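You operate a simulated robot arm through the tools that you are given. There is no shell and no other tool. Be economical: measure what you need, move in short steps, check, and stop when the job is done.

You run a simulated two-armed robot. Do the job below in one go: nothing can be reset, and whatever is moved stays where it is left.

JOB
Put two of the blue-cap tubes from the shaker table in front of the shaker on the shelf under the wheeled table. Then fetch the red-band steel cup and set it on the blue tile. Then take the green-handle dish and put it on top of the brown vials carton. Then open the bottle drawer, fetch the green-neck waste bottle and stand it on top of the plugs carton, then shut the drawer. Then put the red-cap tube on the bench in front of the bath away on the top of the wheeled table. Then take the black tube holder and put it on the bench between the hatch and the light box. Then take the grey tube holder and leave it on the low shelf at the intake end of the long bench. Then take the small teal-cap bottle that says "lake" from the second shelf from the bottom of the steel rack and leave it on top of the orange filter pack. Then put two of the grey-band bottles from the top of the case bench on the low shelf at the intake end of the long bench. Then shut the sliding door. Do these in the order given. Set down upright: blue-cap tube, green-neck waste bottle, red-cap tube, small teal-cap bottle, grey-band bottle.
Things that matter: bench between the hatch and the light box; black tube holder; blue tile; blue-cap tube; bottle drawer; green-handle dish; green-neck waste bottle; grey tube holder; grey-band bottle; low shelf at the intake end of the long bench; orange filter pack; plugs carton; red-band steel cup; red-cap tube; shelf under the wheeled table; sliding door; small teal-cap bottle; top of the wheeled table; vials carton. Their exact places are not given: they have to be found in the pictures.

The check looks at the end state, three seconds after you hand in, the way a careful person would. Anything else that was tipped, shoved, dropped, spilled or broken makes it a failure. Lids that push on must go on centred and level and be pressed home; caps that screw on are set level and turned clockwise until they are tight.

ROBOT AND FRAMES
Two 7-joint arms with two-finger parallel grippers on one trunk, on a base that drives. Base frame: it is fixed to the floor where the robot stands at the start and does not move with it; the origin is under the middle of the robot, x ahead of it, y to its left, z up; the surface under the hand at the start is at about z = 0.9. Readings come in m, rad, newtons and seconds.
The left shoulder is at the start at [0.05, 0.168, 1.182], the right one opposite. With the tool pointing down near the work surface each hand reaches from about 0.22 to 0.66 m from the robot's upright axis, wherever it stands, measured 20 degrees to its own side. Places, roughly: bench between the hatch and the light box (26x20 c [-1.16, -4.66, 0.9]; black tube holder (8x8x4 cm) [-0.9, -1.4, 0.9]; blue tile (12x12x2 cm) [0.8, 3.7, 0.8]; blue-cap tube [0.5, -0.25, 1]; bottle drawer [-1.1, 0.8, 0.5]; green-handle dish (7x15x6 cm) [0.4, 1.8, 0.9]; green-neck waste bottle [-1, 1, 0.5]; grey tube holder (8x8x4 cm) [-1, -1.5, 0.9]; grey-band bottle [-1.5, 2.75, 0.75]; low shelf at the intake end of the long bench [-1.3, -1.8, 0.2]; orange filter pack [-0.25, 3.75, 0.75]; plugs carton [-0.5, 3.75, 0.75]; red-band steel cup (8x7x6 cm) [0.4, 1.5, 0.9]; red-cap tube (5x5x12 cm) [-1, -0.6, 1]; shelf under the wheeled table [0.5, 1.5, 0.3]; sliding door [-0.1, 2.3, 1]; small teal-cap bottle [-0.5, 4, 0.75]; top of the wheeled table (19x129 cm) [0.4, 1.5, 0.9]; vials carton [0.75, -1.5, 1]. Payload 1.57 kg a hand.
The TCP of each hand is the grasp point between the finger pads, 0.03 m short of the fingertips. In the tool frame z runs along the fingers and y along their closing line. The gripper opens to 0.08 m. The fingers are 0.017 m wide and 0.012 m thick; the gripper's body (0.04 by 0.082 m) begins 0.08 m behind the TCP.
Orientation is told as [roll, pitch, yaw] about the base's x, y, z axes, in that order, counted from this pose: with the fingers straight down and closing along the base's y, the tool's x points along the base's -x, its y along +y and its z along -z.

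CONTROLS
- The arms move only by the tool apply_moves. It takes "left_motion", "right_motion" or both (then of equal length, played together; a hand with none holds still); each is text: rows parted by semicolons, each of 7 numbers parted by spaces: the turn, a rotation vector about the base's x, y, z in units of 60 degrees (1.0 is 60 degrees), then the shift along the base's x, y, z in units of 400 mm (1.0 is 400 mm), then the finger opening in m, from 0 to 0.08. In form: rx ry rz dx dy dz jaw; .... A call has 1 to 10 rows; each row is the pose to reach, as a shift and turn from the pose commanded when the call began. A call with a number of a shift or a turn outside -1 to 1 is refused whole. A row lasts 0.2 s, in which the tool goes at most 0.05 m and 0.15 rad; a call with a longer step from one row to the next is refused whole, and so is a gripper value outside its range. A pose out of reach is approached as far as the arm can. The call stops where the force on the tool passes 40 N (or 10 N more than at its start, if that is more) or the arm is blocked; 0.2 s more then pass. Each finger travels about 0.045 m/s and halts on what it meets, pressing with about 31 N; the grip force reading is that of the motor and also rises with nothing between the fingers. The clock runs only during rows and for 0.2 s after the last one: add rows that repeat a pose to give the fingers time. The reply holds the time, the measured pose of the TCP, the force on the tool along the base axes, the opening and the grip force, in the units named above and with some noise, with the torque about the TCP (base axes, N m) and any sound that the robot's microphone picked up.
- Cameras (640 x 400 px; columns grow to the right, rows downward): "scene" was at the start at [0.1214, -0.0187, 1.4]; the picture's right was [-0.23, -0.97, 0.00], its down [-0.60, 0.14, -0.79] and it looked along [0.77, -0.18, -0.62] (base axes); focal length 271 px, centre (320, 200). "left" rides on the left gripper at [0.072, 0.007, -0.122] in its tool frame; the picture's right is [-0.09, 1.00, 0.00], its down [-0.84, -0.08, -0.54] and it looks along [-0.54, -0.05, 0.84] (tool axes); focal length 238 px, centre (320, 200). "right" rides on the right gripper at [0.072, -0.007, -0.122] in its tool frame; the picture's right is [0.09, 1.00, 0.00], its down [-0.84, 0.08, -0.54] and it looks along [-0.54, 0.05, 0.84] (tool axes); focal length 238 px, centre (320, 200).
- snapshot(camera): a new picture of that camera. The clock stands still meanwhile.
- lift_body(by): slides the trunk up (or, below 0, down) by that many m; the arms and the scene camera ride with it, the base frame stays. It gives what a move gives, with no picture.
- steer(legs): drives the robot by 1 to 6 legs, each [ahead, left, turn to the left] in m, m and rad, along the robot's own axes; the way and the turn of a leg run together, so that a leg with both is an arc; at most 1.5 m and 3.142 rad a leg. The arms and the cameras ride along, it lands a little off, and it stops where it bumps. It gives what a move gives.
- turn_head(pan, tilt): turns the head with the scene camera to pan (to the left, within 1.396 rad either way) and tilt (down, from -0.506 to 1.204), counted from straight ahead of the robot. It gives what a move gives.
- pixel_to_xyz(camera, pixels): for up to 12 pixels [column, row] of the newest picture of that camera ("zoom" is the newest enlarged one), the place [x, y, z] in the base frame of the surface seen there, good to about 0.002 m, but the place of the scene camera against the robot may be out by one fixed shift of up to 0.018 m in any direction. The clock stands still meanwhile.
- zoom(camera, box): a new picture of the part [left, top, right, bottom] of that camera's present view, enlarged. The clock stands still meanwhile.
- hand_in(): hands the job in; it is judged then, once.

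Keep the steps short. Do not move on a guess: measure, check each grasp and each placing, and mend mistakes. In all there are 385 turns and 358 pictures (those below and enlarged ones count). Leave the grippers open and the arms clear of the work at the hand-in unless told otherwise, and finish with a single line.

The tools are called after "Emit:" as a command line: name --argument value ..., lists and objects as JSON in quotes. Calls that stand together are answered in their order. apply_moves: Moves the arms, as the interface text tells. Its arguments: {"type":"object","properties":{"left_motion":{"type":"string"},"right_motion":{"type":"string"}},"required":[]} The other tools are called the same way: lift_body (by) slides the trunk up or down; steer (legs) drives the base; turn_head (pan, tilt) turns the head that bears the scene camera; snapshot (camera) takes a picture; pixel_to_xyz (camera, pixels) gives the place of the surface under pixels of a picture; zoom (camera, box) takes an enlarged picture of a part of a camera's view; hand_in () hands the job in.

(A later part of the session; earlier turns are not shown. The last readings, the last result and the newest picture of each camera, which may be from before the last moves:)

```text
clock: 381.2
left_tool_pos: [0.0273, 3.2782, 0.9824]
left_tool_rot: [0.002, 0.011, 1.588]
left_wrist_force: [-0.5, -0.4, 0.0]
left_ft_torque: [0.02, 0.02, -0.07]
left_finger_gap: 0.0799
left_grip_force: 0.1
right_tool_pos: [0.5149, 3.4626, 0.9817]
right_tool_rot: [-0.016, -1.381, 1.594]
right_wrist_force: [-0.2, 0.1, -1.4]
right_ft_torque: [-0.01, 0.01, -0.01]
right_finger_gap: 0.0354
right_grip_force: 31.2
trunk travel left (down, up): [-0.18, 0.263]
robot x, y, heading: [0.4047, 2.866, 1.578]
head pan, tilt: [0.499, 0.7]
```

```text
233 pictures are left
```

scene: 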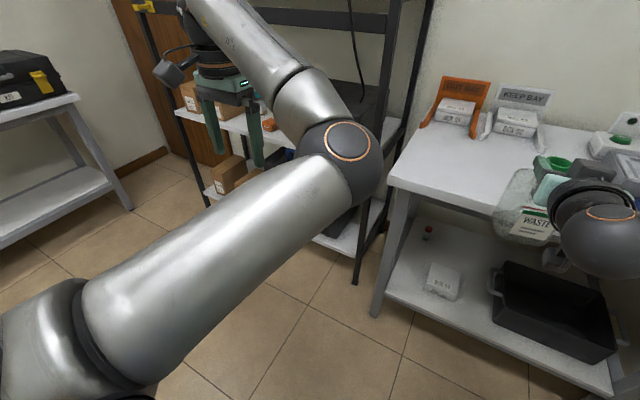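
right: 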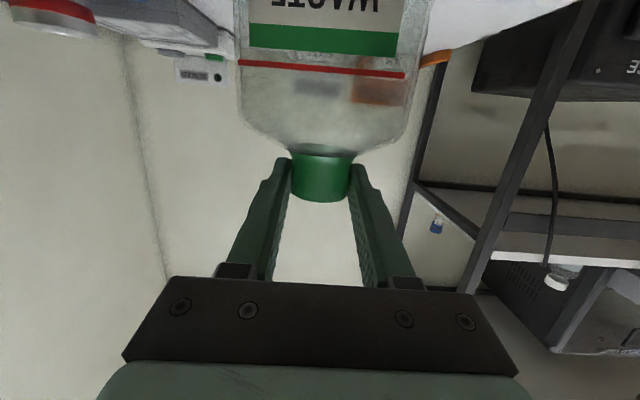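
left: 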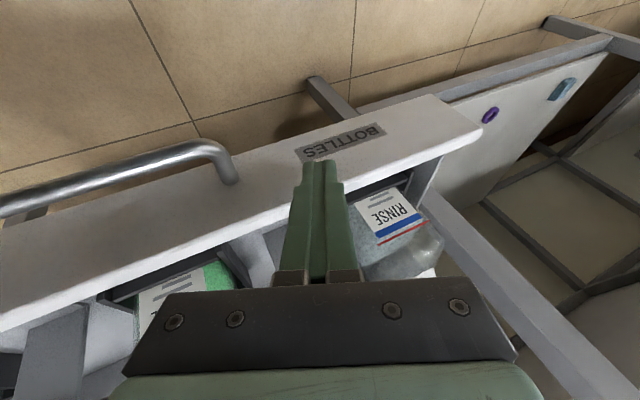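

The left elbow flipped inward. Stretch the left arm forward, to come back with the elbow outside.

Emit:
apply_moves --left_motion "0 0 0 0.04 0.09 0 0.08; 0 0 0 0.1 0.18 0 0.08; 0 0 0 0.17 0.27 0 0.08; 0 0 0 0.25 0.36 0 0.08; 0 0 0 0.34 0.44 0 0.08; 0 0 0 0.43 0.5 0 0.08; 0 0 0 0.52 0.54 0 0.08; 0 0 0 0.6 0.56 0 0.08"

```text
clock: 383.0
left_tool_pos: [0.2565, 3.4592, 0.9691]
left_tool_rot: [0.0, 0.011, 1.587]
left_wrist_force: [0.5, 0.1, -0.4]
left_ft_torque: [0.0, 0.03, 0.04]
left_finger_gap: 0.0799
left_grip_force: 0.1
left hand out of reach, approached as far as the arm can: row 6, 7, 8
right_tool_pos: [0.5155, 3.4626, 0.9825]
right_tool_rot: [-0.008, -1.381, 1.589]
right_wrist_force: [-0.1, 0.1, -0.7]
right_ft_torque: [0.01, -0.03, 0.03]
right_finger_gap: 0.0355
right_grip_force: 30.5
trunk travel left (down, up): [-0.18, 0.263]
robot x, y, heading: [0.4009, 2.8616, 1.577]
head pan, tilt: [0.499, 0.7]
```

Emit:
apply_moves --left_motion "0 0 0 0.05 -0.06 0 0.08; 0 0 0 0.1 -0.14 -0.02 0.08; 0 0 0 0.12 -0.23 -0.04 0.08; 0 0 0 0.12 -0.32 -0.06 0.08; 0 0 0 0.08 -0.4 -0.06 0.08; 0 0 0 0.02 -0.45 -0.03 0.08; 0 0 0 -0.04 -0.5 0 0.08"

Emit:
snapshot --camera "scene"

```text
clock: 384.6
left_tool_pos: [0.2874, 3.4396, 0.9928]
left_tool_rot: [0.002, 0.012, 1.587]
left_wrist_force: [-0.6, 0.2, 0.5]
left_ft_torque: [0.03, -0.01, 0.02]
left_finger_gap: 0.0798
left_grip_force: 0.0
left hand out of reach, approached as far as the arm can: row 1, 2, 3, 4, 5, 6, 7
right_tool_pos: [0.5142, 3.4635, 0.9823]
right_tool_rot: [-0.016, -1.38, 1.595]
right_wrist_force: [-0.3, -0.1, -0.1]
right_ft_torque: [0.0, -0.03, -0.04]
right_finger_gap: 0.0354
right_grip_force: 31.2
trunk travel left (down, up): [-0.18, 0.263]
robot x, y, heading: [0.4025, 2.8661, 1.584]
head pan, tilt: [0.499, 0.7]
```

```text
232 pictures are left
```

scene: 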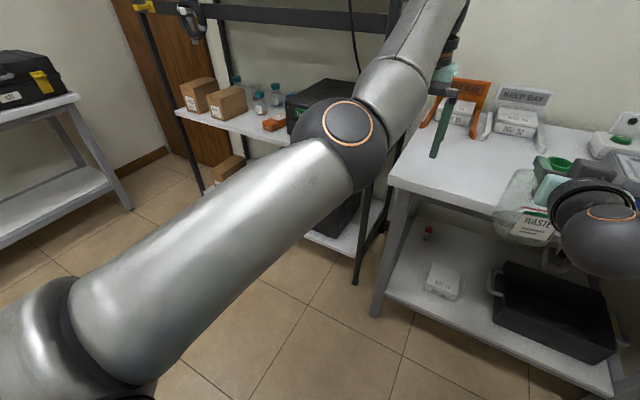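

Emit:
apply_moves --left_motion "0 0 0 0 -0.03 -0.06 0.08; 0 0 0 0 -0.06 -0.12 0.08; 0 0 0 0 -0.1 -0.18 0.08; 0 0 0 0 -0.15 -0.2 0.08; 0 0 0 0 -0.2 -0.2 0.08; 0 0 0 0 -0.3 -0.2 0.08; 0 0 0 0 -0.4 -0.15 0.08; 0 0 0 0 -0.5 -0.1 0.08"

Emit:
snapshot --camera "scene"

```text
clock: 386.4
left_tool_pos: [0.3023, 3.4475, 0.9476]
left_tool_rot: [0.001, 0.013, 1.589]
left_wrist_force: [0.1, -0.1, 0.1]
left_ft_torque: [-0.01, -0.03, -0.02]
left_finger_gap: 0.0799
left_grip_force: 0.1
left hand out of reach, approached as far as the arm can: row 1, 2, 3, 4, 5, 6, 7, 8
right_tool_pos: [0.5142, 3.4632, 0.9821]
right_tool_rot: [-0.014, -1.381, 1.595]
right_wrist_force: [0.1, -0.1, -1.3]
right_ft_torque: [0.01, 0.01, -0.03]
right_finger_gap: 0.0356
right_grip_force: 30.9
trunk travel left (down, up): [-0.18, 0.263]
robot x, y, heading: [0.4007, 2.8628, 1.578]
head pan, tilt: [0.499, 0.7]
```

```text
231 pictures are left
```

scene: 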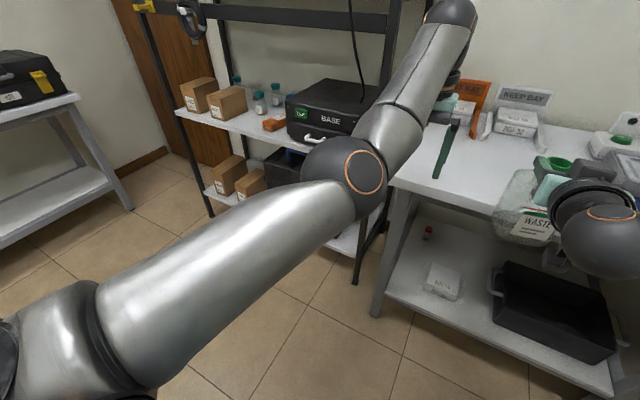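

Elbow is on the outside now. Retract again.

Emit:
apply_moves --left_motion "0 0 0 -0.02 -0.08 0 0.08; 0 0 0 -0.05 -0.16 0 0.08; 0 0 0 -0.08 -0.24 0 0.08; 0 0 0 -0.11 -0.32 0.02 0.08; 0 0 0 -0.14 -0.4 0.04 0.08; 0 0 0 -0.17 -0.48 0.06 0.08"

Emit:
snapshot --camera "scene"

```text
clock: 387.8
left_tool_pos: [0.2665, 3.4398, 0.9922]
left_tool_rot: [0.001, 0.011, 1.586]
left_wrist_force: [-0.5, -0.7, -0.7]
left_ft_torque: [0.02, -0.01, 0.0]
left_finger_gap: 0.0799
left_grip_force: 0.1
left hand out of reach, approached as far as the arm can: row 1, 2, 3, 4, 5, 6
right_tool_pos: [0.5143, 3.4625, 0.9811]
right_tool_rot: [-0.016, -1.38, 1.597]
right_wrist_force: [-0.4, 0.8, 0.0]
right_ft_torque: [-0.02, -0.01, 0.01]
right_finger_gap: 0.0351
right_grip_force: 30.6
trunk travel left (down, up): [-0.18, 0.263]
robot x, y, heading: [0.4026, 2.8608, 1.583]
head pan, tilt: [0.499, 0.7]
```

```text
230 pictures are left
```

scene: 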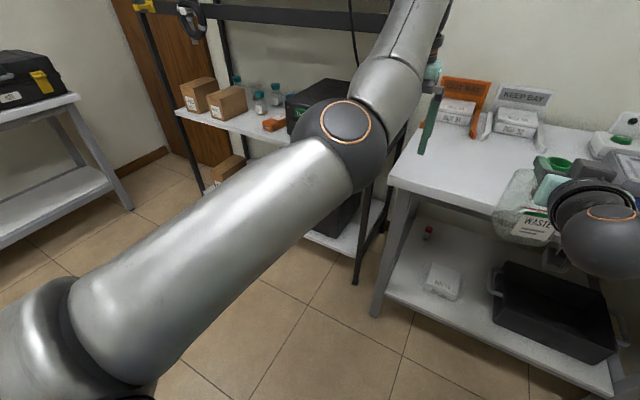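

Try bending by tilting the tool forward while pulling back.

Emit:
apply_moves --left_motion "0.12 0 0 0 -0.05 0 0.08; 0.24 0 0 0 -0.1 0 0.08; 0.36 0 0 0 -0.15 0 0.08; 0.48 0 0 0 -0.2 0 0.08; 0.6 0 0 0 -0.25 0 0.08; 0.6 0 0 0 -0.33 0 0.08; 0.6 0 0 0 -0.41 0 0.08"

Emit:
snapshot --camera "scene"

```text
clock: 389.6
left_tool_pos: [0.2571, 3.3866, 0.9171]
left_tool_rot: [0.014, -0.695, 1.592]
left_wrist_force: [-1.0, 0.2, 0.5]
left_ft_torque: [-0.01, -0.02, -0.03]
left_finger_gap: 0.0802
left_grip_force: 0.1
left hand out of reach, approached as far as the arm can: row 1, 2, 3, 4, 5, 6, 7
right_tool_pos: [0.5126, 3.4625, 0.982]
right_tool_rot: [-0.019, -1.38, 1.597]
right_wrist_force: [-0.4, 0.3, -0.3]
right_ft_torque: [-0.01, 0.02, -0.03]
right_finger_gap: 0.0353
right_grip_force: 31.2
trunk travel left (down, up): [-0.18, 0.263]
robot x, y, heading: [0.4035, 2.8642, 1.58]
head pan, tilt: [0.499, 0.7]
stopped in row 7 (left hand): the arm was blocked; the commanded pose is now the measured one
```

```text
229 pictures are left
```

scene: 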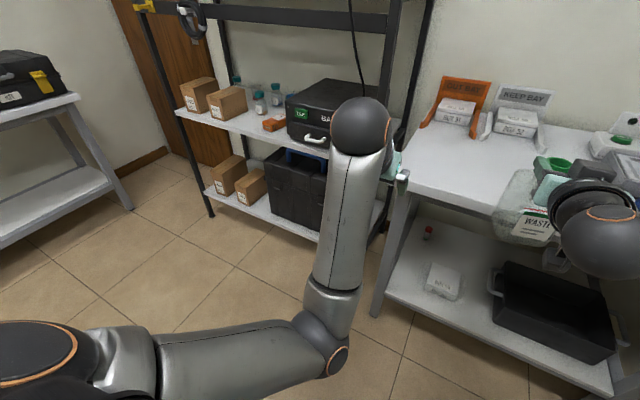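

Now it bends (elbow low). Raise/outward and turn the tool vertical at a nearer distance.

Emit:
apply_moves --left_motion "0 0 0 -0.06 -0.02 0.06 0.08; 0 0 0 -0.12 -0.04 0.12 0.08; 0 0 0 -0.18 -0.06 0.18 0.08; -0.12 0 0 -0.2 -0.08 0.22 0.08; -0.24 0 0 -0.2 -0.1 0.26 0.08; -0.36 0 0 -0.2 -0.1 0.3 0.08; -0.48 0 0 -0.2 -0.1 0.32 0.08; -0.6 0 0 -0.2 -0.1 0.32 0.08; -0.66 0 0 -0.2 -0.1 0.32 0.08"

Emit:
snapshot --camera "scene"

```text
clock: 391.6
left_tool_pos: [0.134, 3.3987, 1.0619]
left_tool_rot: [-0.031, -0.113, 1.686]
left_wrist_force: [-0.5, 0.1, 0.5]
left_ft_torque: [0.07, -0.07, 0.04]
left_finger_gap: 0.0802
left_grip_force: 0.0
left hand out of reach, approached as far as the arm can: row 1, 2, 3, 4, 5, 6, 7, 8, 9
right_tool_pos: [0.5118, 3.4615, 0.9837]
right_tool_rot: [-0.024, -1.384, 1.602]
right_wrist_force: [0.2, -0.1, -0.7]
right_ft_torque: [-0.03, -0.05, -0.02]
right_finger_gap: 0.0353
right_grip_force: 30.5
trunk travel left (down, up): [-0.18, 0.263]
robot x, y, heading: [0.402, 2.8647, 1.579]
head pan, tilt: [0.499, 0.7]
```

```text
228 pictures are left
```

scene: 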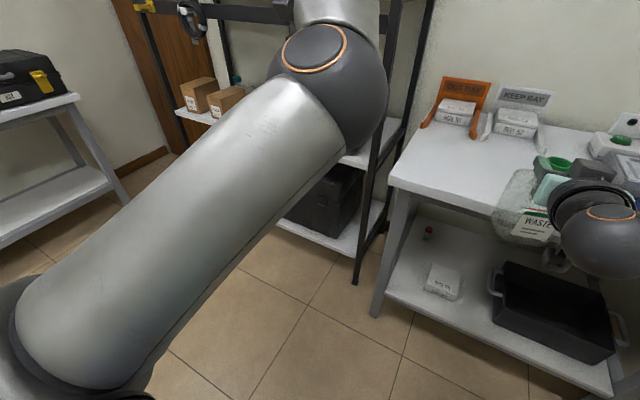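

Elbow is up now; try retracting.

Emit:
apply_moves --left_motion "0 0 0 0 -0.08 -0.03 0.08; 0 0 0 0 -0.16 -0.06 0.08; 0 0 0 0 -0.24 -0.09 0.08; 0 0 0 0.05 -0.32 -0.1 0.08; 0 0 0 0.08 -0.38 -0.1 0.08"

Emit:
snapshot --camera "scene"

```text
clock: 392.8
left_tool_pos: [0.0377, 3.2856, 1.0343]
left_tool_rot: [0.024, 0.004, 1.585]
left_wrist_force: [0.3, 0.6, -0.2]
left_ft_torque: [0.01, 0.01, 0.0]
left_finger_gap: 0.0801
left_grip_force: 0.0
left hand out of reach, approached as far as the arm can: row 1, 2, 3, 4, 5
right_tool_pos: [0.5135, 3.4624, 0.982]
right_tool_rot: [-0.02, -1.382, 1.598]
right_wrist_force: [-0.4, 0.4, 0.4]
right_ft_torque: [-0.02, 0.0, -0.03]
right_finger_gap: 0.0352
right_grip_force: 30.6
trunk travel left (down, up): [-0.18, 0.263]
robot x, y, heading: [0.4044, 2.8648, 1.58]
head pan, tilt: [0.499, 0.7]
```

```text
227 pictures are left
```

scene: 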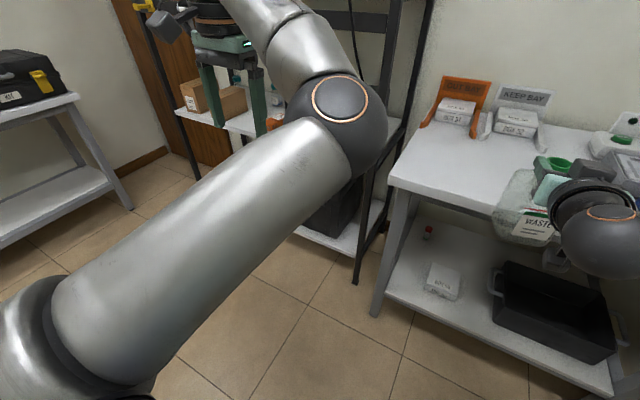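

Emit:
pixel_to_xyz --camera "scene" --pixels '[[345, 95], [380, 130], [330, 60], [230, 90]]'

```text
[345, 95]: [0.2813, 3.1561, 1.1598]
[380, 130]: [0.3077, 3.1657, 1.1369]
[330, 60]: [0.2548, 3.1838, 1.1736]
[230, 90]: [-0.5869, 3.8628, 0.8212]
```

Acceptable. Lower the bottle 15 mm, drive left to line up with the carton.

Emit:
apply_moves --right_motion "0 0 0 0 0 -0.038 0.02; 0 0 0 0 0 -0.038 0.02"

Emit:
steer --legs '[[0, 1.1, -0.01]]'

Emit:
turn_head --pan -0.1 --tilt 0.5

Emit:
snapshot --camera "scene"

Emit:
snapshot --camera "right"

```text
clock: 393.4
left_tool_pos: [0.0376, 3.2872, 1.0336]
left_tool_rot: [0.023, 0.003, 1.586]
left_wrist_force: [0.3, -0.1, -0.5]
left_ft_torque: [-0.01, 0.03, -0.01]
left_finger_gap: 0.08
left_grip_force: 0.0
right_tool_pos: [0.513, 3.4619, 0.9668]
right_tool_rot: [-0.015, -1.382, 1.597]
right_wrist_force: [-0.2, -0.2, -1.2]
right_ft_torque: [-0.01, -0.01, 0.01]
right_finger_gap: 0.0352
right_grip_force: 31.0
trunk travel left (down, up): [-0.18, 0.263]
robot x, y, heading: [0.4029, 2.8646, 1.581]
head pan, tilt: [0.499, 0.7]
```

```text
clock: 403.6
left_tool_pos: [-1.0867, 3.2919, 1.0327]
left_tool_rot: [0.024, -0.001, 1.57]
left_wrist_force: [-0.2, -0.3, -0.1]
left_ft_torque: [0.03, -0.01, -0.01]
left_finger_gap: 0.0798
left_grip_force: 0.1
right_tool_pos: [-0.608, 3.4598, 0.9679]
right_tool_rot: [-0.015, -1.381, 1.581]
right_wrist_force: [0.7, -0.8, -0.1]
right_ft_torque: [-0.02, 0.0, 0.01]
right_finger_gap: 0.0347
right_grip_force: 31.2
trunk travel left (down, up): [-0.18, 0.263]
robot x, y, heading: [-0.7307, 2.8629, 1.567]
head pan, tilt: [0.499, 0.7]
```

```text
clock: 404.6
left_tool_pos: [-1.0864, 3.2909, 1.0328]
left_tool_rot: [0.023, -0.001, 1.571]
left_wrist_force: [-0.7, -0.9, 0.2]
left_ft_torque: [-0.02, 0.0, 0.01]
left_finger_gap: 0.08
left_grip_force: 0.0
right_tool_pos: [-0.6064, 3.4599, 0.9664]
right_tool_rot: [-0.017, -1.38, 1.579]
right_wrist_force: [-0.3, 0.6, -1.2]
right_ft_torque: [0.01, 0.03, -0.02]
right_finger_gap: 0.0346
right_grip_force: 31.2
trunk travel left (down, up): [-0.18, 0.263]
robot x, y, heading: [-0.7259, 2.8692, 1.564]
head pan, tilt: [-0.099, 0.499]
```

```text
226 pictures are left
```

scene: 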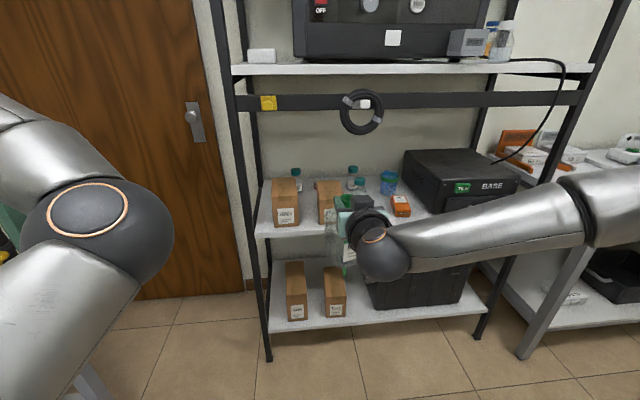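

```text
225 pictures are left
```

right: 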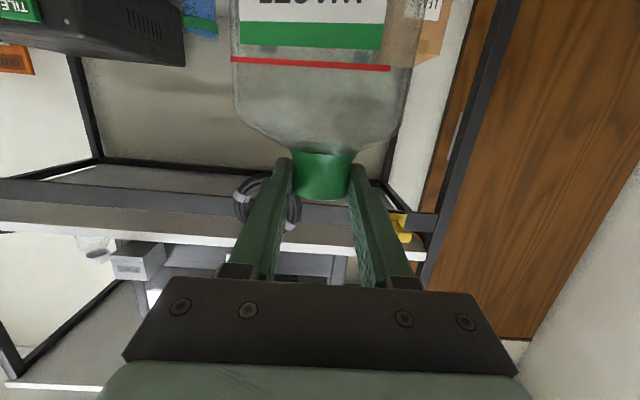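

The grip width shrinks slowly – the bottle may be creeping down. Measure rim and body bottom height quickly.

Emit:
pixel_to_xyz --camera "right" --pixels '[[322, 196], [322, 180], [322, 156], [300, 40], [322, 150]]'

Emit:
pixel_to_xyz --camera "scene" --pixels '[[328, 182], [335, 190], [288, 180], [280, 182], [330, 250], [333, 262], [300, 192]]'

Emit:
zoom --camera "scene" --box '[250, 150, 430, 290]'

```text
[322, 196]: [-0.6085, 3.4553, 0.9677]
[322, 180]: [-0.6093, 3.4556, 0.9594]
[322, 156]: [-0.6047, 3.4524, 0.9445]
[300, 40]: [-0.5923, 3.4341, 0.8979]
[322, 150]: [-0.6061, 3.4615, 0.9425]
```

```text
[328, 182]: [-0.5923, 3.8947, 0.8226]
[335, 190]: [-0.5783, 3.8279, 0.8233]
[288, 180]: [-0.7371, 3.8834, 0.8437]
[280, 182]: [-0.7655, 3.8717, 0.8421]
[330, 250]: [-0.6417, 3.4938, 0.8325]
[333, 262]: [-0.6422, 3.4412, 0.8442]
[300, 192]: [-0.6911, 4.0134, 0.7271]
```

```text
2.86 times, centred on (340, 220) of scene
```

zoom: 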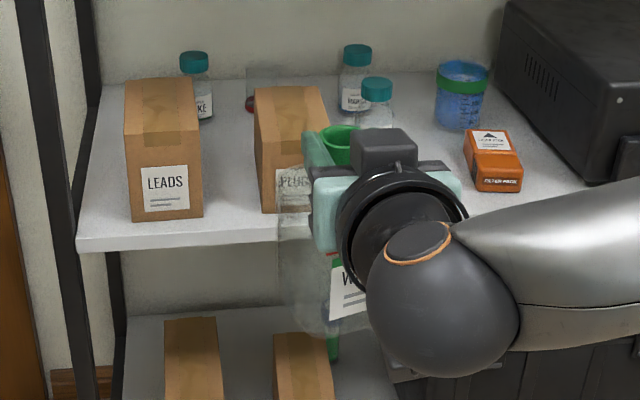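

Emit:
pixel_to_xyz --camera "scene" --pixels '[[325, 199], [319, 197], [319, 182], [336, 182], [325, 205], [325, 181], [333, 193], [273, 182], [302, 195]]'

```text
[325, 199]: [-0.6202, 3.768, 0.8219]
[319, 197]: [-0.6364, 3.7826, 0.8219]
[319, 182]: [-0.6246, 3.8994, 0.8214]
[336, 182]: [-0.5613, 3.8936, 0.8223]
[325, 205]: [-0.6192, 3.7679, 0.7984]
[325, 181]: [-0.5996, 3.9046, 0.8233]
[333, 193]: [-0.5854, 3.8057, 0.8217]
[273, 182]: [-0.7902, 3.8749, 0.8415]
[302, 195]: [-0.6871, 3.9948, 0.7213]
```

Carton top: x≈−0.64…−0.56, y 3.77–3.905; centre ≈(−0.60, 3.84). Raise 1.2 cm and drive forward 0.375.

Emit:
apply_moves --right_motion "0 0 0 0.005 0 0.03 0.02; 0 0 0 0.01 0 0.03 0.02"

Emit:
steer --legs '[[0.375, 0, 0.005]]'

Emit:
zoom --camera "scene" --box '[230, 120, 470, 320]'

Emit:
snapshot --camera "right"

```text
clock: 405.2
left_tool_pos: [-1.0858, 3.2912, 1.0342]
left_tool_rot: [0.024, 0.0, 1.572]
left_wrist_force: [-0.5, 0.5, 0.5]
left_ft_torque: [-0.04, 0.02, -0.02]
left_finger_gap: 0.08
left_grip_force: 0.1
right_tool_pos: [-0.6034, 3.4597, 0.9803]
right_tool_rot: [-0.013, -1.382, 1.579]
right_wrist_force: [-0.8, -0.5, -0.3]
right_ft_torque: [-0.01, -0.01, 0.01]
right_finger_gap: 0.0343
right_grip_force: 30.5
trunk travel left (down, up): [-0.18, 0.263]
robot x, y, heading: [-0.7283, 2.8612, 1.563]
head pan, tilt: [-0.099, 0.499]
```

```text
clock: 407.6
left_tool_pos: [-1.0923, 3.6659, 1.0333]
left_tool_rot: [0.025, 0.002, 1.585]
left_wrist_force: [-0.6, 0.5, -0.4]
left_ft_torque: [0.02, -0.02, 0.01]
left_finger_gap: 0.08
left_grip_force: 0.0
right_tool_pos: [-0.6118, 3.8425, 0.9792]
right_tool_rot: [-0.016, -1.38, 1.593]
right_wrist_force: [-0.3, 0.0, -0.3]
right_ft_torque: [-0.02, -0.03, 0.01]
right_finger_gap: 0.0343
right_grip_force: 30.6
trunk travel left (down, up): [-0.18, 0.263]
robot x, y, heading: [-0.7228, 3.2465, 1.579]
head pan, tilt: [-0.099, 0.499]
```

```text
2.00 times, centred on (350, 220) of scene
```

zoom: 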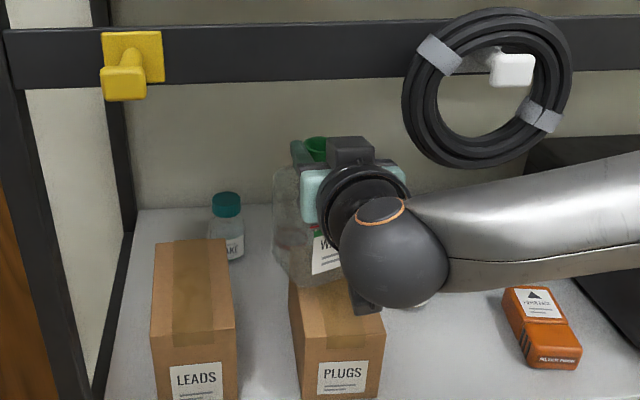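

```text
222 pictures are left
```

right: 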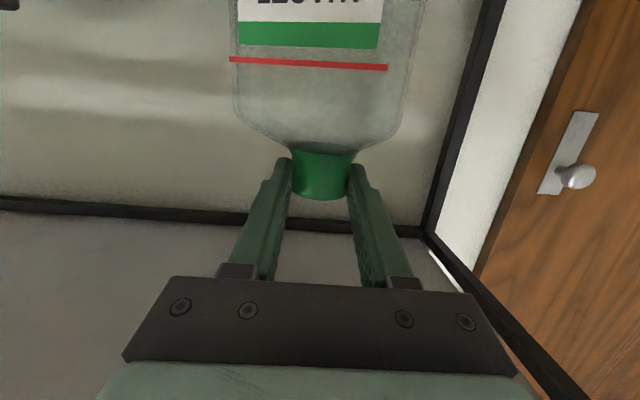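

Emit:
pixel_to_xyz --camera "scene" --pixels '[[336, 263], [341, 291], [381, 286], [338, 275], [360, 285], [330, 254], [332, 240], [345, 258], [370, 283], [322, 262]]'

```text
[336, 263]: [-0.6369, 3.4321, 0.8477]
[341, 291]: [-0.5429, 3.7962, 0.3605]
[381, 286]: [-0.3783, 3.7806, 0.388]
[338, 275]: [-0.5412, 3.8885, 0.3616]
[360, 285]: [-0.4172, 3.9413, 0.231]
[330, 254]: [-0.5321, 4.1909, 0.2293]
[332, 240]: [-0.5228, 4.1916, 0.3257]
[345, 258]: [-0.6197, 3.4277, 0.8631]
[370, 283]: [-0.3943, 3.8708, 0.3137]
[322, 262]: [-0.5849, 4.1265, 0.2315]
```

Emit:
pixel_to_xyz --camera "zoom" --pixels '[[295, 290], [305, 343], [382, 333], [340, 330], [278, 262], [300, 250], [300, 275], [345, 325], [330, 338], [235, 300]]'

```text
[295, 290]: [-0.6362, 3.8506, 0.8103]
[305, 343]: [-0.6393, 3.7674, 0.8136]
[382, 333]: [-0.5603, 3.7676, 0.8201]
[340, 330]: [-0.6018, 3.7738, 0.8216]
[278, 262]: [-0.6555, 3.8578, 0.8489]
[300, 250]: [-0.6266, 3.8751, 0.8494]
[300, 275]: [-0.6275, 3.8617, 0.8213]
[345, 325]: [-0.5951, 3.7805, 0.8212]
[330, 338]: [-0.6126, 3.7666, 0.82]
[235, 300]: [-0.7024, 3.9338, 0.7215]
```

Shift +2 cm in x to centre on the carton, then lower gently.

Emit:
apply_moves --right_motion "0 0 0 0.025 0 0 0.02; 0 0 0 0.05 0 -0.01 0.02; 0 0 0 0.05 0 -0.02 0.02; 0 0 0 0.05 0 -0.026 0.02"

Emit:
zoom --camera "scene" --box '[230, 120, 470, 320]'

```text
clock: 408.6
left_tool_pos: [-1.0927, 3.6674, 1.0344]
left_tool_rot: [0.024, -0.001, 1.585]
left_wrist_force: [0.3, -0.3, -0.1]
left_ft_torque: [0.0, -0.01, 0.0]
left_finger_gap: 0.0799
left_grip_force: 0.1
right_tool_pos: [-0.592, 3.8411, 0.9687]
right_tool_rot: [-0.013, -1.381, 1.591]
right_wrist_force: [-0.1, 0.3, -0.6]
right_ft_torque: [0.0, -0.01, -0.03]
right_finger_gap: 0.0342
right_grip_force: 31.0
trunk travel left (down, up): [-0.18, 0.263]
robot x, y, heading: [-0.728, 3.2449, 1.577]
head pan, tilt: [-0.099, 0.499]
```

```text
2.00 times, centred on (350, 220) of scene
```

zoom: 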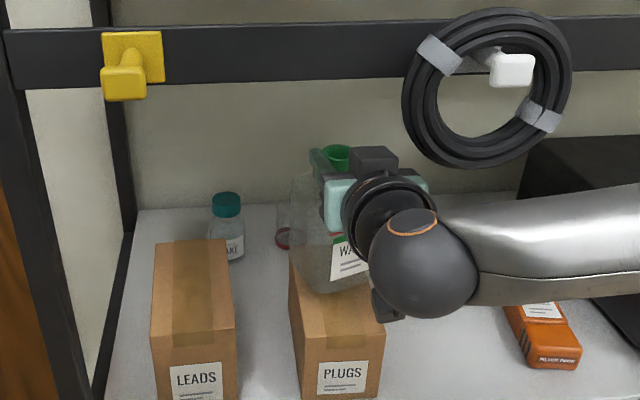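

Emit:
apply_moves --right_motion "0 0 0 0 0 -0.01 0.02; 0 0 0 0 0 -0.018 0.02; 0 0 0 0 0 -0.024 0.02; 0 0 0 0 0 -0.028 0.02"

```text
clock: 409.6
left_tool_pos: [-1.0911, 3.6688, 1.0344]
left_tool_rot: [0.024, -0.001, 1.583]
left_wrist_force: [0.1, -0.4, -0.1]
left_ft_torque: [-0.01, 0.04, 0.01]
left_finger_gap: 0.08
left_grip_force: 0.0
right_tool_pos: [-0.592, 3.8418, 0.9595]
right_tool_rot: [-0.017, -1.38, 1.594]
right_wrist_force: [-0.3, 0.2, -0.9]
right_ft_torque: [0.0, 0.0, -0.01]
right_finger_gap: 0.0341
right_grip_force: 30.9
trunk travel left (down, up): [-0.18, 0.263]
robot x, y, heading: [-0.7238, 3.2429, 1.575]
head pan, tilt: [-0.099, 0.499]
```

Emit:
apply_moves --right_motion "0 0 0 0 0 -0.008 0.02; 0 0 0 0 0 -0.014 0.02; 0 0 0 0 0 -0.02 0.02; 0 0 0 0 0 -0.025 0.02"

Emit:
zoom --camera "scene" --box '[230, 120, 470, 320]'

```text
clock: 410.6
left_tool_pos: [-1.0923, 3.6662, 1.0354]
left_tool_rot: [0.023, -0.003, 1.584]
left_wrist_force: [-0.4, -0.3, 0.1]
left_ft_torque: [0.02, -0.02, 0.01]
left_finger_gap: 0.0799
left_grip_force: 0.0
right_tool_pos: [-0.5922, 3.8418, 0.9545]
right_tool_rot: [-0.008, -1.398, 1.585]
right_wrist_force: [-0.7, 4.0, 22.3]
right_ft_torque: [-0.04, 0.16, -0.16]
right_finger_gap: 0.0335
right_grip_force: 31.5
trunk travel left (down, up): [-0.18, 0.263]
robot x, y, heading: [-0.7295, 3.2431, 1.576]
head pan, tilt: [-0.099, 0.499]
```

```text
2.00 times, centred on (350, 220) of scene
```

zoom: 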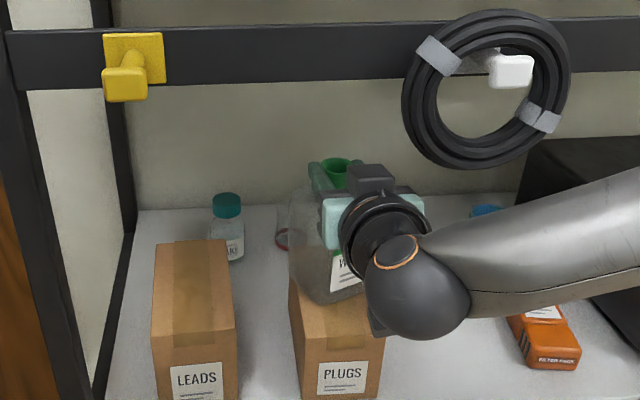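

Emit:
pixel_to_xyz --camera "zoom" --pixels '[[292, 270], [296, 290], [302, 335], [325, 303], [345, 302], [300, 300], [335, 315], [380, 335]]'

Emit:
zoom --camera "scene" --box '[310, 190, 430, 290]'

```text
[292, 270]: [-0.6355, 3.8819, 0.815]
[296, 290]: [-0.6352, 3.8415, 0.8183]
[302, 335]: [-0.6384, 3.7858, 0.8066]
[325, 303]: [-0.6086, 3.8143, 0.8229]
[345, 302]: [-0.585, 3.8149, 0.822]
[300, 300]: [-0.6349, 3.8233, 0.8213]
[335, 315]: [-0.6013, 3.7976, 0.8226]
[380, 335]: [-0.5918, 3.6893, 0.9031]
```

```text
4.00 times, centred on (370, 240) of scene
```

zoom: 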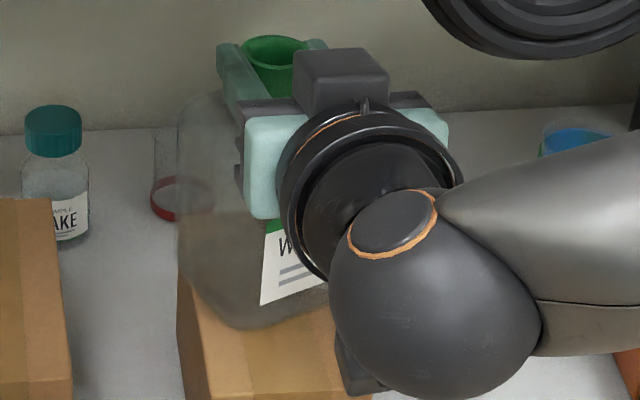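

The bottle rests on the carton, roughly centred. Ease up 2 mm and open, then back out.

Emit:
apply_moves --right_motion "0 0 0 0 0 0.008 0.02; 0 0 0 0 0 0.008 0.03; 0 0 0 0 0 0.008 0.045; 0 0 0 0 0 0.008 0.06; 0 0 0 0 0 0.008 0.06; 0 0 0 0 0 0.008 0.06"

Emit:
snapshot --camera "right"

```text
clock: 412.0
left_tool_pos: [-1.0925, 3.6668, 1.0335]
left_tool_rot: [0.026, -0.001, 1.585]
left_wrist_force: [0.1, -0.1, 1.2]
left_ft_torque: [0.03, 0.01, 0.0]
left_finger_gap: 0.0801
left_grip_force: 0.1
right_tool_pos: [-0.5918, 3.8413, 0.9509]
right_tool_rot: [-0.018, -1.381, 1.595]
right_wrist_force: [0.5, 0.8, 0.1]
right_ft_torque: [-0.02, 0.01, 0.03]
right_finger_gap: 0.0599
right_grip_force: 0.0
trunk travel left (down, up): [-0.18, 0.263]
robot x, y, heading: [-0.7285, 3.2446, 1.579]
head pan, tilt: [-0.099, 0.499]
```

```text
218 pictures are left
```

right: 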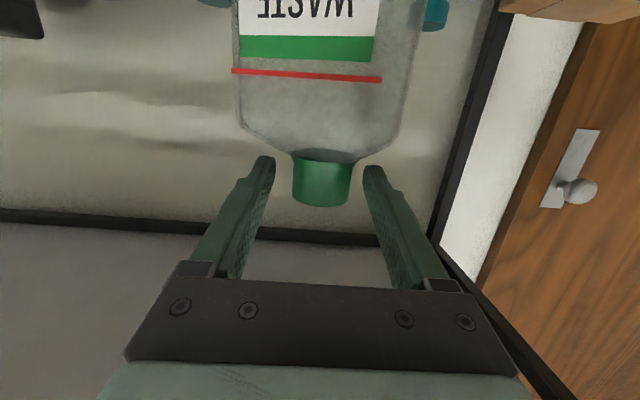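

Bottle stands free. Drive straight back 0.4 m.

Emit:
steer --legs '[[-0.4, 0, 0]]'

Emit:
snapshot --camera "scene"

Emit:
zoom --camera "scene" --box '[250, 120, 430, 260]'

```text
clock: 414.5
left_tool_pos: [-1.0906, 3.2675, 1.0328]
left_tool_rot: [0.024, 0.0, 1.591]
left_wrist_force: [-0.3, -0.2, -1.2]
left_ft_torque: [0.0, 0.0, 0.0]
left_finger_gap: 0.0798
left_grip_force: 0.1
right_tool_pos: [-0.593, 3.444, 0.9516]
right_tool_rot: [-0.016, -1.379, 1.598]
right_wrist_force: [0.2, -0.1, 0.3]
right_ft_torque: [0.03, -0.02, -0.03]
right_finger_gap: 0.0602
right_grip_force: 0.0
trunk travel left (down, up): [-0.18, 0.263]
robot x, y, heading: [-0.7228, 2.8436, 1.584]
head pan, tilt: [-0.099, 0.499]
```

```text
217 pictures are left
```

scene: 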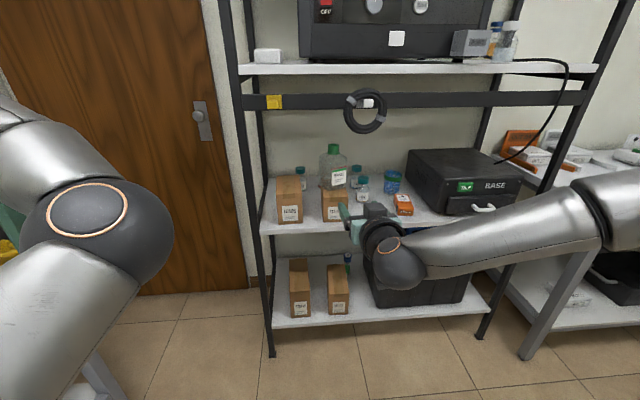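

```text
2.86 times, centred on (340, 190) of scene
```

zoom: 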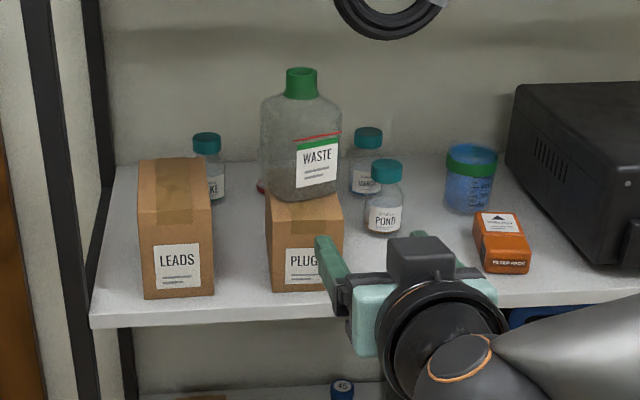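

The bottle is standing on the PLUGS carton. Now raise the trunk and bring both hands to the narrow travel pose.

Emit:
lift_body --by 0.18

Emit:
apply_moves --left_motion "0 0 0 0.0725 0.045 0 0.08; 0 0 0 0.145 0.09 0 0.08; 0 0 0 0.2175 0.135 0 0.08; 0 0 0 0.29 0.18 0 0.08; 0 0 0 0.3625 0.225 0 0.08; 0 0 0 0.435 0.27 0 0.08; 0 0 0 0.5075 0.315 0 0.08; 0 0 0 0.56 0.36 0 0.08" --right_motion "-0.125 0 0 0 -0.005 0 0.08; -0.25 0 0 0 -0.01 0 0.08; -0.375 0 0 0 -0.015 0 0.08; -0.5 0 0 0 -0.02 0 0.08; -0.625 0 0 0 -0.03 0 0.08; -0.75 0 0 0 -0.04 0 0.08; -0.875 0 0 0 -0.05 0 0.08; -1 0 0 0 -0.05 0 0.08"

Emit:
apply_moves --right_motion "-0.11 0 0 0 0 0 0.08; -0.22 0 0 0 0 0 0.08; -0.316 0 0 0 0 0 0.08; -0.316 0 0 0 0 0 0.08"

Emit:
turn_head --pan 0.0 --tilt 0.7

Emit:
snapshot --camera "scene"

```text
clock: 416.5
left_tool_pos: [-1.0914, 3.2675, 1.2136]
left_tool_rot: [0.024, 0.003, 1.589]
left_wrist_force: [0.9, -0.1, 0.1]
left_ft_torque: [-0.03, 0.0, 0.0]
left_finger_gap: 0.0799
left_grip_force: 0.1
right_tool_pos: [-0.5922, 3.4453, 1.1301]
right_tool_rot: [-0.016, -1.381, 1.601]
right_wrist_force: [-0.3, -0.2, 1.1]
right_ft_torque: [0.0, -0.04, 0.02]
right_finger_gap: 0.0601
right_grip_force: 0.0
trunk travel left (down, up): [-0.36, 0.083]
robot x, y, heading: [-0.7236, 2.8483, 1.586]
head pan, tilt: [-0.099, 0.499]
```

```text
clock: 418.3
left_tool_pos: [-0.8684, 3.4159, 1.2088]
left_tool_rot: [0.022, 0.006, 1.593]
left_wrist_force: [0.2, 0.8, -1.0]
left_ft_torque: [-0.06, 0.01, -0.01]
left_finger_gap: 0.0798
left_grip_force: 0.1
left hand out of reach, approached as far as the arm can: row 1, 2, 3, 4, 5, 6
right_tool_pos: [-0.5942, 3.4293, 1.1295]
right_tool_rot: [0.01, -0.325, 1.581]
right_wrist_force: [-1.0, 0.4, -0.6]
right_ft_torque: [0.0, -0.1, -0.03]
right_finger_gap: 0.0799
right_grip_force: 0.1
trunk travel left (down, up): [-0.36, 0.083]
robot x, y, heading: [-0.7222, 2.8481, 1.584]
head pan, tilt: [-0.099, 0.499]
```

```text
clock: 419.3
left_tool_pos: [-0.8668, 3.4122, 1.2106]
left_tool_rot: [0.024, 0.002, 1.589]
left_wrist_force: [-0.6, -0.9, -0.1]
left_ft_torque: [0.06, -0.02, 0.05]
left_finger_gap: 0.08
left_grip_force: 0.0
right_tool_pos: [-0.5914, 3.4234, 1.1313]
right_tool_rot: [0.014, -0.002, 1.58]
right_wrist_force: [0.3, -0.7, 0.6]
right_ft_torque: [-0.02, 0.02, -0.02]
right_finger_gap: 0.0802
right_grip_force: 0.0
trunk travel left (down, up): [-0.36, 0.083]
robot x, y, heading: [-0.7257, 2.8453, 1.585]
head pan, tilt: [-0.099, 0.499]
```

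```text
clock: 420.0
left_tool_pos: [-0.8668, 3.412, 1.2108]
left_tool_rot: [0.024, 0.002, 1.59]
left_wrist_force: [-1.1, -0.9, -0.2]
left_ft_torque: [0.02, 0.03, 0.03]
left_finger_gap: 0.08
left_grip_force: 0.0
right_tool_pos: [-0.5923, 3.4237, 1.1308]
right_tool_rot: [0.012, -0.003, 1.577]
right_wrist_force: [-0.3, -1.0, -0.8]
right_ft_torque: [0.01, -0.01, 0.0]
right_finger_gap: 0.0799
right_grip_force: 0.1
trunk travel left (down, up): [-0.36, 0.083]
robot x, y, heading: [-0.7241, 2.8488, 1.59]
head pan, tilt: [0.0, 0.7]
```

```text
215 pictures are left
```

scene: 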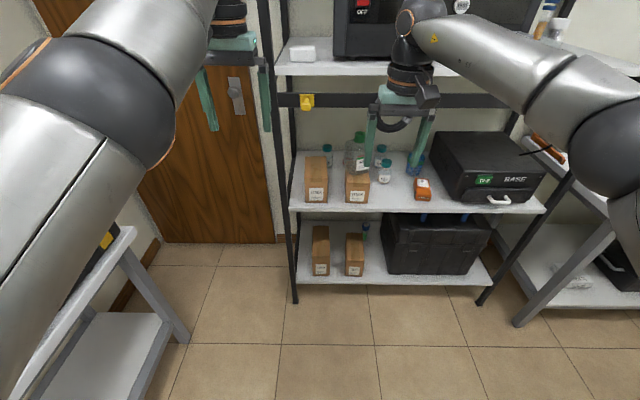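

The left elbow is back outside. Measure elbow extents.

Emit:
pixel_to_xyz --camera "scene" --pixels '[[40, 90], [20, 150], [140, 110], [630, 160], [590, 130]]'

```text
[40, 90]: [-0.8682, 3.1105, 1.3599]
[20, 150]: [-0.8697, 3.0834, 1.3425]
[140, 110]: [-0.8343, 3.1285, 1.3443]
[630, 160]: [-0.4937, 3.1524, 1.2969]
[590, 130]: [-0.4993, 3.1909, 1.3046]
```

Narrow enough. Drive out through the door and over toward the drawer.

Emit:
steer --legs '[[0, 0.195, -0.017], [-0.67, 0, 0], [-0.67, 0, 0]]'

Emit:
steer --legs '[[0, -0.75, 0], [0, 0, 1.57]]'

```text
clock: 429.0
left_tool_pos: [-1.0581, 2.0746, 1.2115]
left_tool_rot: [0.025, -0.001, 1.571]
left_wrist_force: [0.0, -0.7, 0.3]
left_ft_torque: [0.03, -0.01, 0.03]
left_finger_gap: 0.0796
left_grip_force: 0.1
right_tool_pos: [-0.7837, 2.0838, 1.132]
right_tool_rot: [0.013, -0.004, 1.558]
right_wrist_force: [-0.3, 0.2, -0.5]
right_ft_torque: [0.0, 0.01, 0.02]
right_finger_gap: 0.08
right_grip_force: 0.1
trunk travel left (down, up): [-0.36, 0.083]
robot x, y, heading: [-0.9264, 1.5103, 1.56]
head pan, tilt: [0.0, 0.7]
```

```text
clock: 439.9
left_tool_pos: [-0.73, 1.3744, 1.2108]
left_tool_rot: [0.024, 0.001, -3.14]
left_wrist_force: [0.1, -0.1, -0.4]
left_ft_torque: [-0.02, -0.01, 0.02]
left_finger_gap: 0.0801
left_grip_force: 0.0
right_tool_pos: [-0.7371, 1.6511, 1.1304]
right_tool_rot: [0.012, -0.004, 3.129]
right_wrist_force: [-0.5, 0.8, 0.1]
right_ft_torque: [0.01, 0.0, 0.0]
right_finger_gap: 0.0799
right_grip_force: 0.1
trunk travel left (down, up): [-0.36, 0.083]
robot x, y, heading: [-0.1596, 1.5093, 3.135]
head pan, tilt: [0.0, 0.7]
```

Retract the hands a little.

Emit:
apply_moves --left_motion "0 0 0 0.04 -0.02 -0.05 0.08; 0 0 0 0.1 -0.05 -0.1 0.08; 0 0 0 0.17 -0.09 -0.15 0.08; 0 0 0 0.24 -0.13 -0.2 0.08; 0 0 0 0.31 -0.17 -0.2 0.08; 0 0 0 0.375 -0.21 -0.2 0.08" --right_motion "0 0 0 0.04 0.02 -0.02 0.08; 0 0 0 0.1 0.05 -0.03 0.08; 0 0 0 0.17 0.09 -0.03 0.08; 0 0 0 0.24 0.13 -0.03 0.08; 0 0 0 0.31 0.17 -0.02 0.08; 0 0 0 0.375 0.2 0 0.08"

```text
clock: 441.3
left_tool_pos: [-0.6056, 1.2407, 1.1441]
left_tool_rot: [0.024, 0.002, 3.137]
left_wrist_force: [0.2, -0.9, -0.6]
left_ft_torque: [0.03, 0.03, -0.01]
left_finger_gap: 0.0803
left_grip_force: 0.0
left hand out of reach, approached as far as the arm can: row 2, 3, 4, 5, 6
right_tool_pos: [-0.5835, 1.7301, 1.1323]
right_tool_rot: [0.012, -0.006, 3.13]
right_wrist_force: [0.3, 0.6, 0.7]
right_ft_torque: [0.03, 0.01, 0.0]
right_finger_gap: 0.0799
right_grip_force: 0.1
trunk travel left (down, up): [-0.36, 0.083]
robot x, y, heading: [-0.1619, 1.512, 3.136]
head pan, tilt: [0.0, 0.7]
```

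Drive along so the right hand faces the drawer front right of its handle, then lower the trunk.

Emit:
steer --legs '[[0, 0.745, 0.005]]'

Emit:
lift_body --by -0.36

Emit:
apply_moves --right_motion "0 0.12 0 0 0 -0.06 0.04; 0 0.24 0 0 0 -0.12 0; 0 0.36 0 0.03 0 -0.2 0; 0 0.48 0 0.05 0 -0.3 0; 0 0.6 0 0.05 0 -0.4 0; 0 0.75 0 0.05 0 -0.5 0; 0 0.75 0 0.05 0 -0.6 0; 0 0.75 0 0.05 0 -0.7 0"

Emit:
snapshot --camera "scene"

Emit:
snapshot --camera "right"

```text
clock: 448.3
left_tool_pos: [-0.6126, 0.4927, 1.1447]
left_tool_rot: [0.021, 0.005, 3.14]
left_wrist_force: [0.3, 0.1, 0.9]
left_ft_torque: [0.03, -0.01, 0.0]
left_finger_gap: 0.0803
left_grip_force: 0.0
right_tool_pos: [-0.5905, 0.9838, 1.1329]
right_tool_rot: [0.012, -0.005, 3.127]
right_wrist_force: [-0.3, -0.6, 0.0]
right_ft_torque: [0.0, 0.01, 0.04]
right_finger_gap: 0.08
right_grip_force: 0.0
trunk travel left (down, up): [-0.36, 0.083]
robot x, y, heading: [-0.1637, 0.7602, 3.132]
head pan, tilt: [0.0, 0.7]
```

```text
clock: 451.8
left_tool_pos: [-0.6119, 0.4922, 0.7844]
left_tool_rot: [0.022, 0.003, 3.14]
left_wrist_force: [0.5, 0.9, -0.8]
left_ft_torque: [0.0, -0.02, -0.03]
left_finger_gap: 0.08
left_grip_force: 0.2
right_tool_pos: [-0.5882, 0.9835, 0.7715]
right_tool_rot: [0.013, -0.004, 3.126]
right_wrist_force: [-0.1, -0.2, -0.3]
right_ft_torque: [0.0, 0.0, 0.0]
right_finger_gap: 0.0801
right_grip_force: 0.1
trunk travel left (down, up): [0.0, 0.443]
robot x, y, heading: [-0.1706, 0.7629, 3.136]
head pan, tilt: [0.0, 0.7]
```

```text
refused: row 6 steps farther than a row can; nothing moved
```

```text
214 pictures are left
```

scene: 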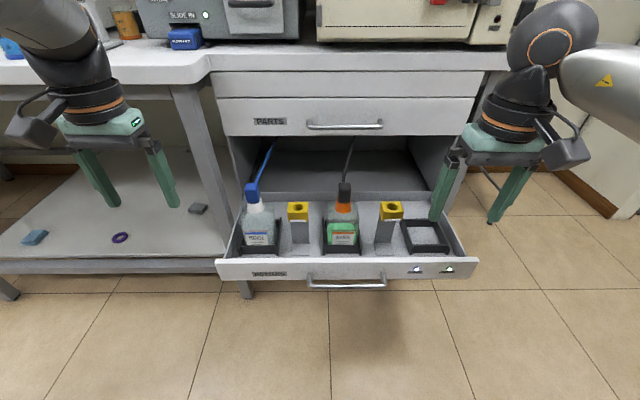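

```text
213 pictures are left
```

right: 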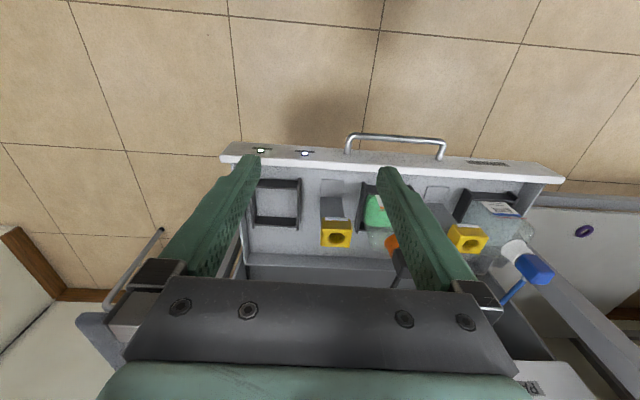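

Emit:
pixel_to_xyz --camera "right" --pixels '[[325, 152], [325, 162], [395, 137], [348, 150], [262, 149], [304, 152]]'

Emit:
apply_moves --right_motion "0 0.12 0 0.03 0 -0.06 0.04; 0 0.24 0 0.06 0 -0.12 0; 0 0.36 0 0.09 0 -0.2 0; 0 0.48 0 0.12 0 -0.29 0; 0 0.6 0 0.15 0 -0.38 0; 0 0.72 0 0.15 0 -0.47 0; 0 0.75 0 0.15 0 -0.57 0; 0 0.75 0 0.15 0 -0.65 0; 0 0.75 0 0.15 0 -0.7 0"

Emit:
snapshot --camera "right"

```text
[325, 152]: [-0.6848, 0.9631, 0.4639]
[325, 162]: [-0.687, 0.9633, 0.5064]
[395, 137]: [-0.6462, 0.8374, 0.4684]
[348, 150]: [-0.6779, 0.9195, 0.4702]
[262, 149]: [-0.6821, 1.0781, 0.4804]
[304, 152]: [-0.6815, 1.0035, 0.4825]
```

```text
clock: 453.8
left_tool_pos: [-0.6127, 0.4934, 0.7849]
left_tool_rot: [0.021, 0.002, 3.14]
left_wrist_force: [-0.5, 0.2, -0.2]
left_ft_torque: [0.0, -0.03, 0.03]
left_finger_gap: 0.0798
left_grip_force: 0.1
right_tool_pos: [-0.5567, 0.9996, 0.5695]
right_tool_rot: [0.03, -0.781, 3.121]
right_wrist_force: [0.2, 0.1, -0.3]
right_ft_torque: [-0.01, 0.0, 0.01]
right_finger_gap: 0.0
right_grip_force: 21.4
right hand out of reach, approached as far as the arm can: row 5, 6, 7, 8, 9
trunk travel left (down, up): [0.0, 0.443]
robot x, y, heading: [-0.1663, 0.7603, 3.131]
head pan, tilt: [0.0, 0.7]
```

```text
212 pictures are left
```

right: 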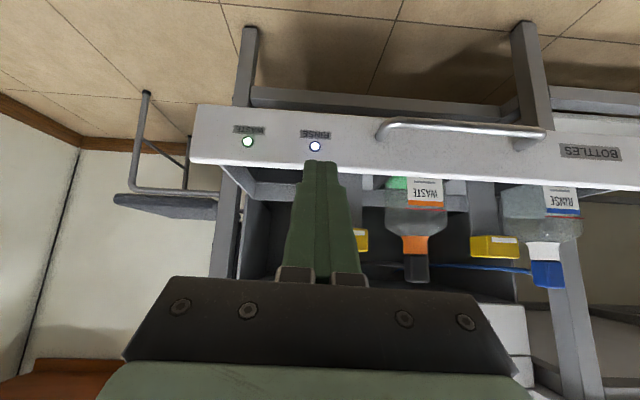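

Too close to get low. Drive back 0.12 m, then lower and reach.

Emit:
steer --legs '[[-0.12, 0, 0.007]]'

Emit:
apply_moves --right_motion "0 0 0 -0.1 -0.03 -0.04 0; 0 0 0 -0.2 -0.06 -0.08 0; 0 0 0 -0.3 -0.085 -0.15 0; 0 0 0 -0.35 -0.085 -0.2 0; 0 0 0 -0.38 -0.085 -0.21 0"

Emit:
snapshot --camera "right"

```text
clock: 455.0
left_tool_pos: [-0.4909, 0.4902, 0.7844]
left_tool_rot: [0.02, 0.003, -3.138]
left_wrist_force: [0.1, 1.0, 0.8]
left_ft_torque: [-0.02, 0.0, 0.0]
left_finger_gap: 0.08
left_grip_force: 0.1
right_tool_pos: [-0.4378, 0.9956, 0.5714]
right_tool_rot: [0.028, -0.78, 3.126]
right_wrist_force: [0.2, 0.3, 0.1]
right_ft_torque: [0.01, -0.01, -0.02]
right_finger_gap: 0.0003
right_grip_force: 21.8
trunk travel left (down, up): [0.0, 0.443]
robot x, y, heading: [-0.0468, 0.7584, 3.133]
head pan, tilt: [0.0, 0.7]
```

```text
clock: 456.2
left_tool_pos: [-0.4905, 0.4892, 0.7835]
left_tool_rot: [0.021, 0.003, -3.138]
left_wrist_force: [-0.1, -0.5, -0.1]
left_ft_torque: [0.01, -0.01, -0.01]
left_finger_gap: 0.0801
left_grip_force: 0.1
right_tool_pos: [-0.5915, 0.9637, 0.4866]
right_tool_rot: [0.03, -0.781, 3.128]
right_wrist_force: [-0.1, 0.2, -0.3]
right_ft_torque: [-0.01, 0.0, -0.01]
right_finger_gap: 0.0
right_grip_force: 20.8
trunk travel left (down, up): [0.0, 0.443]
robot x, y, heading: [-0.0502, 0.7603, 3.139]
head pan, tilt: [0.0, 0.7]
```

```text
211 pictures are left
```

right: 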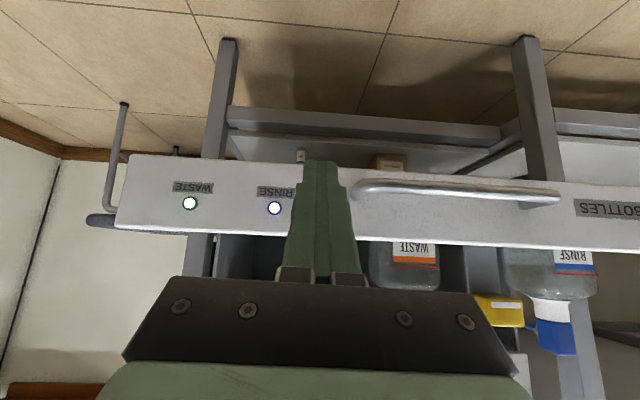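

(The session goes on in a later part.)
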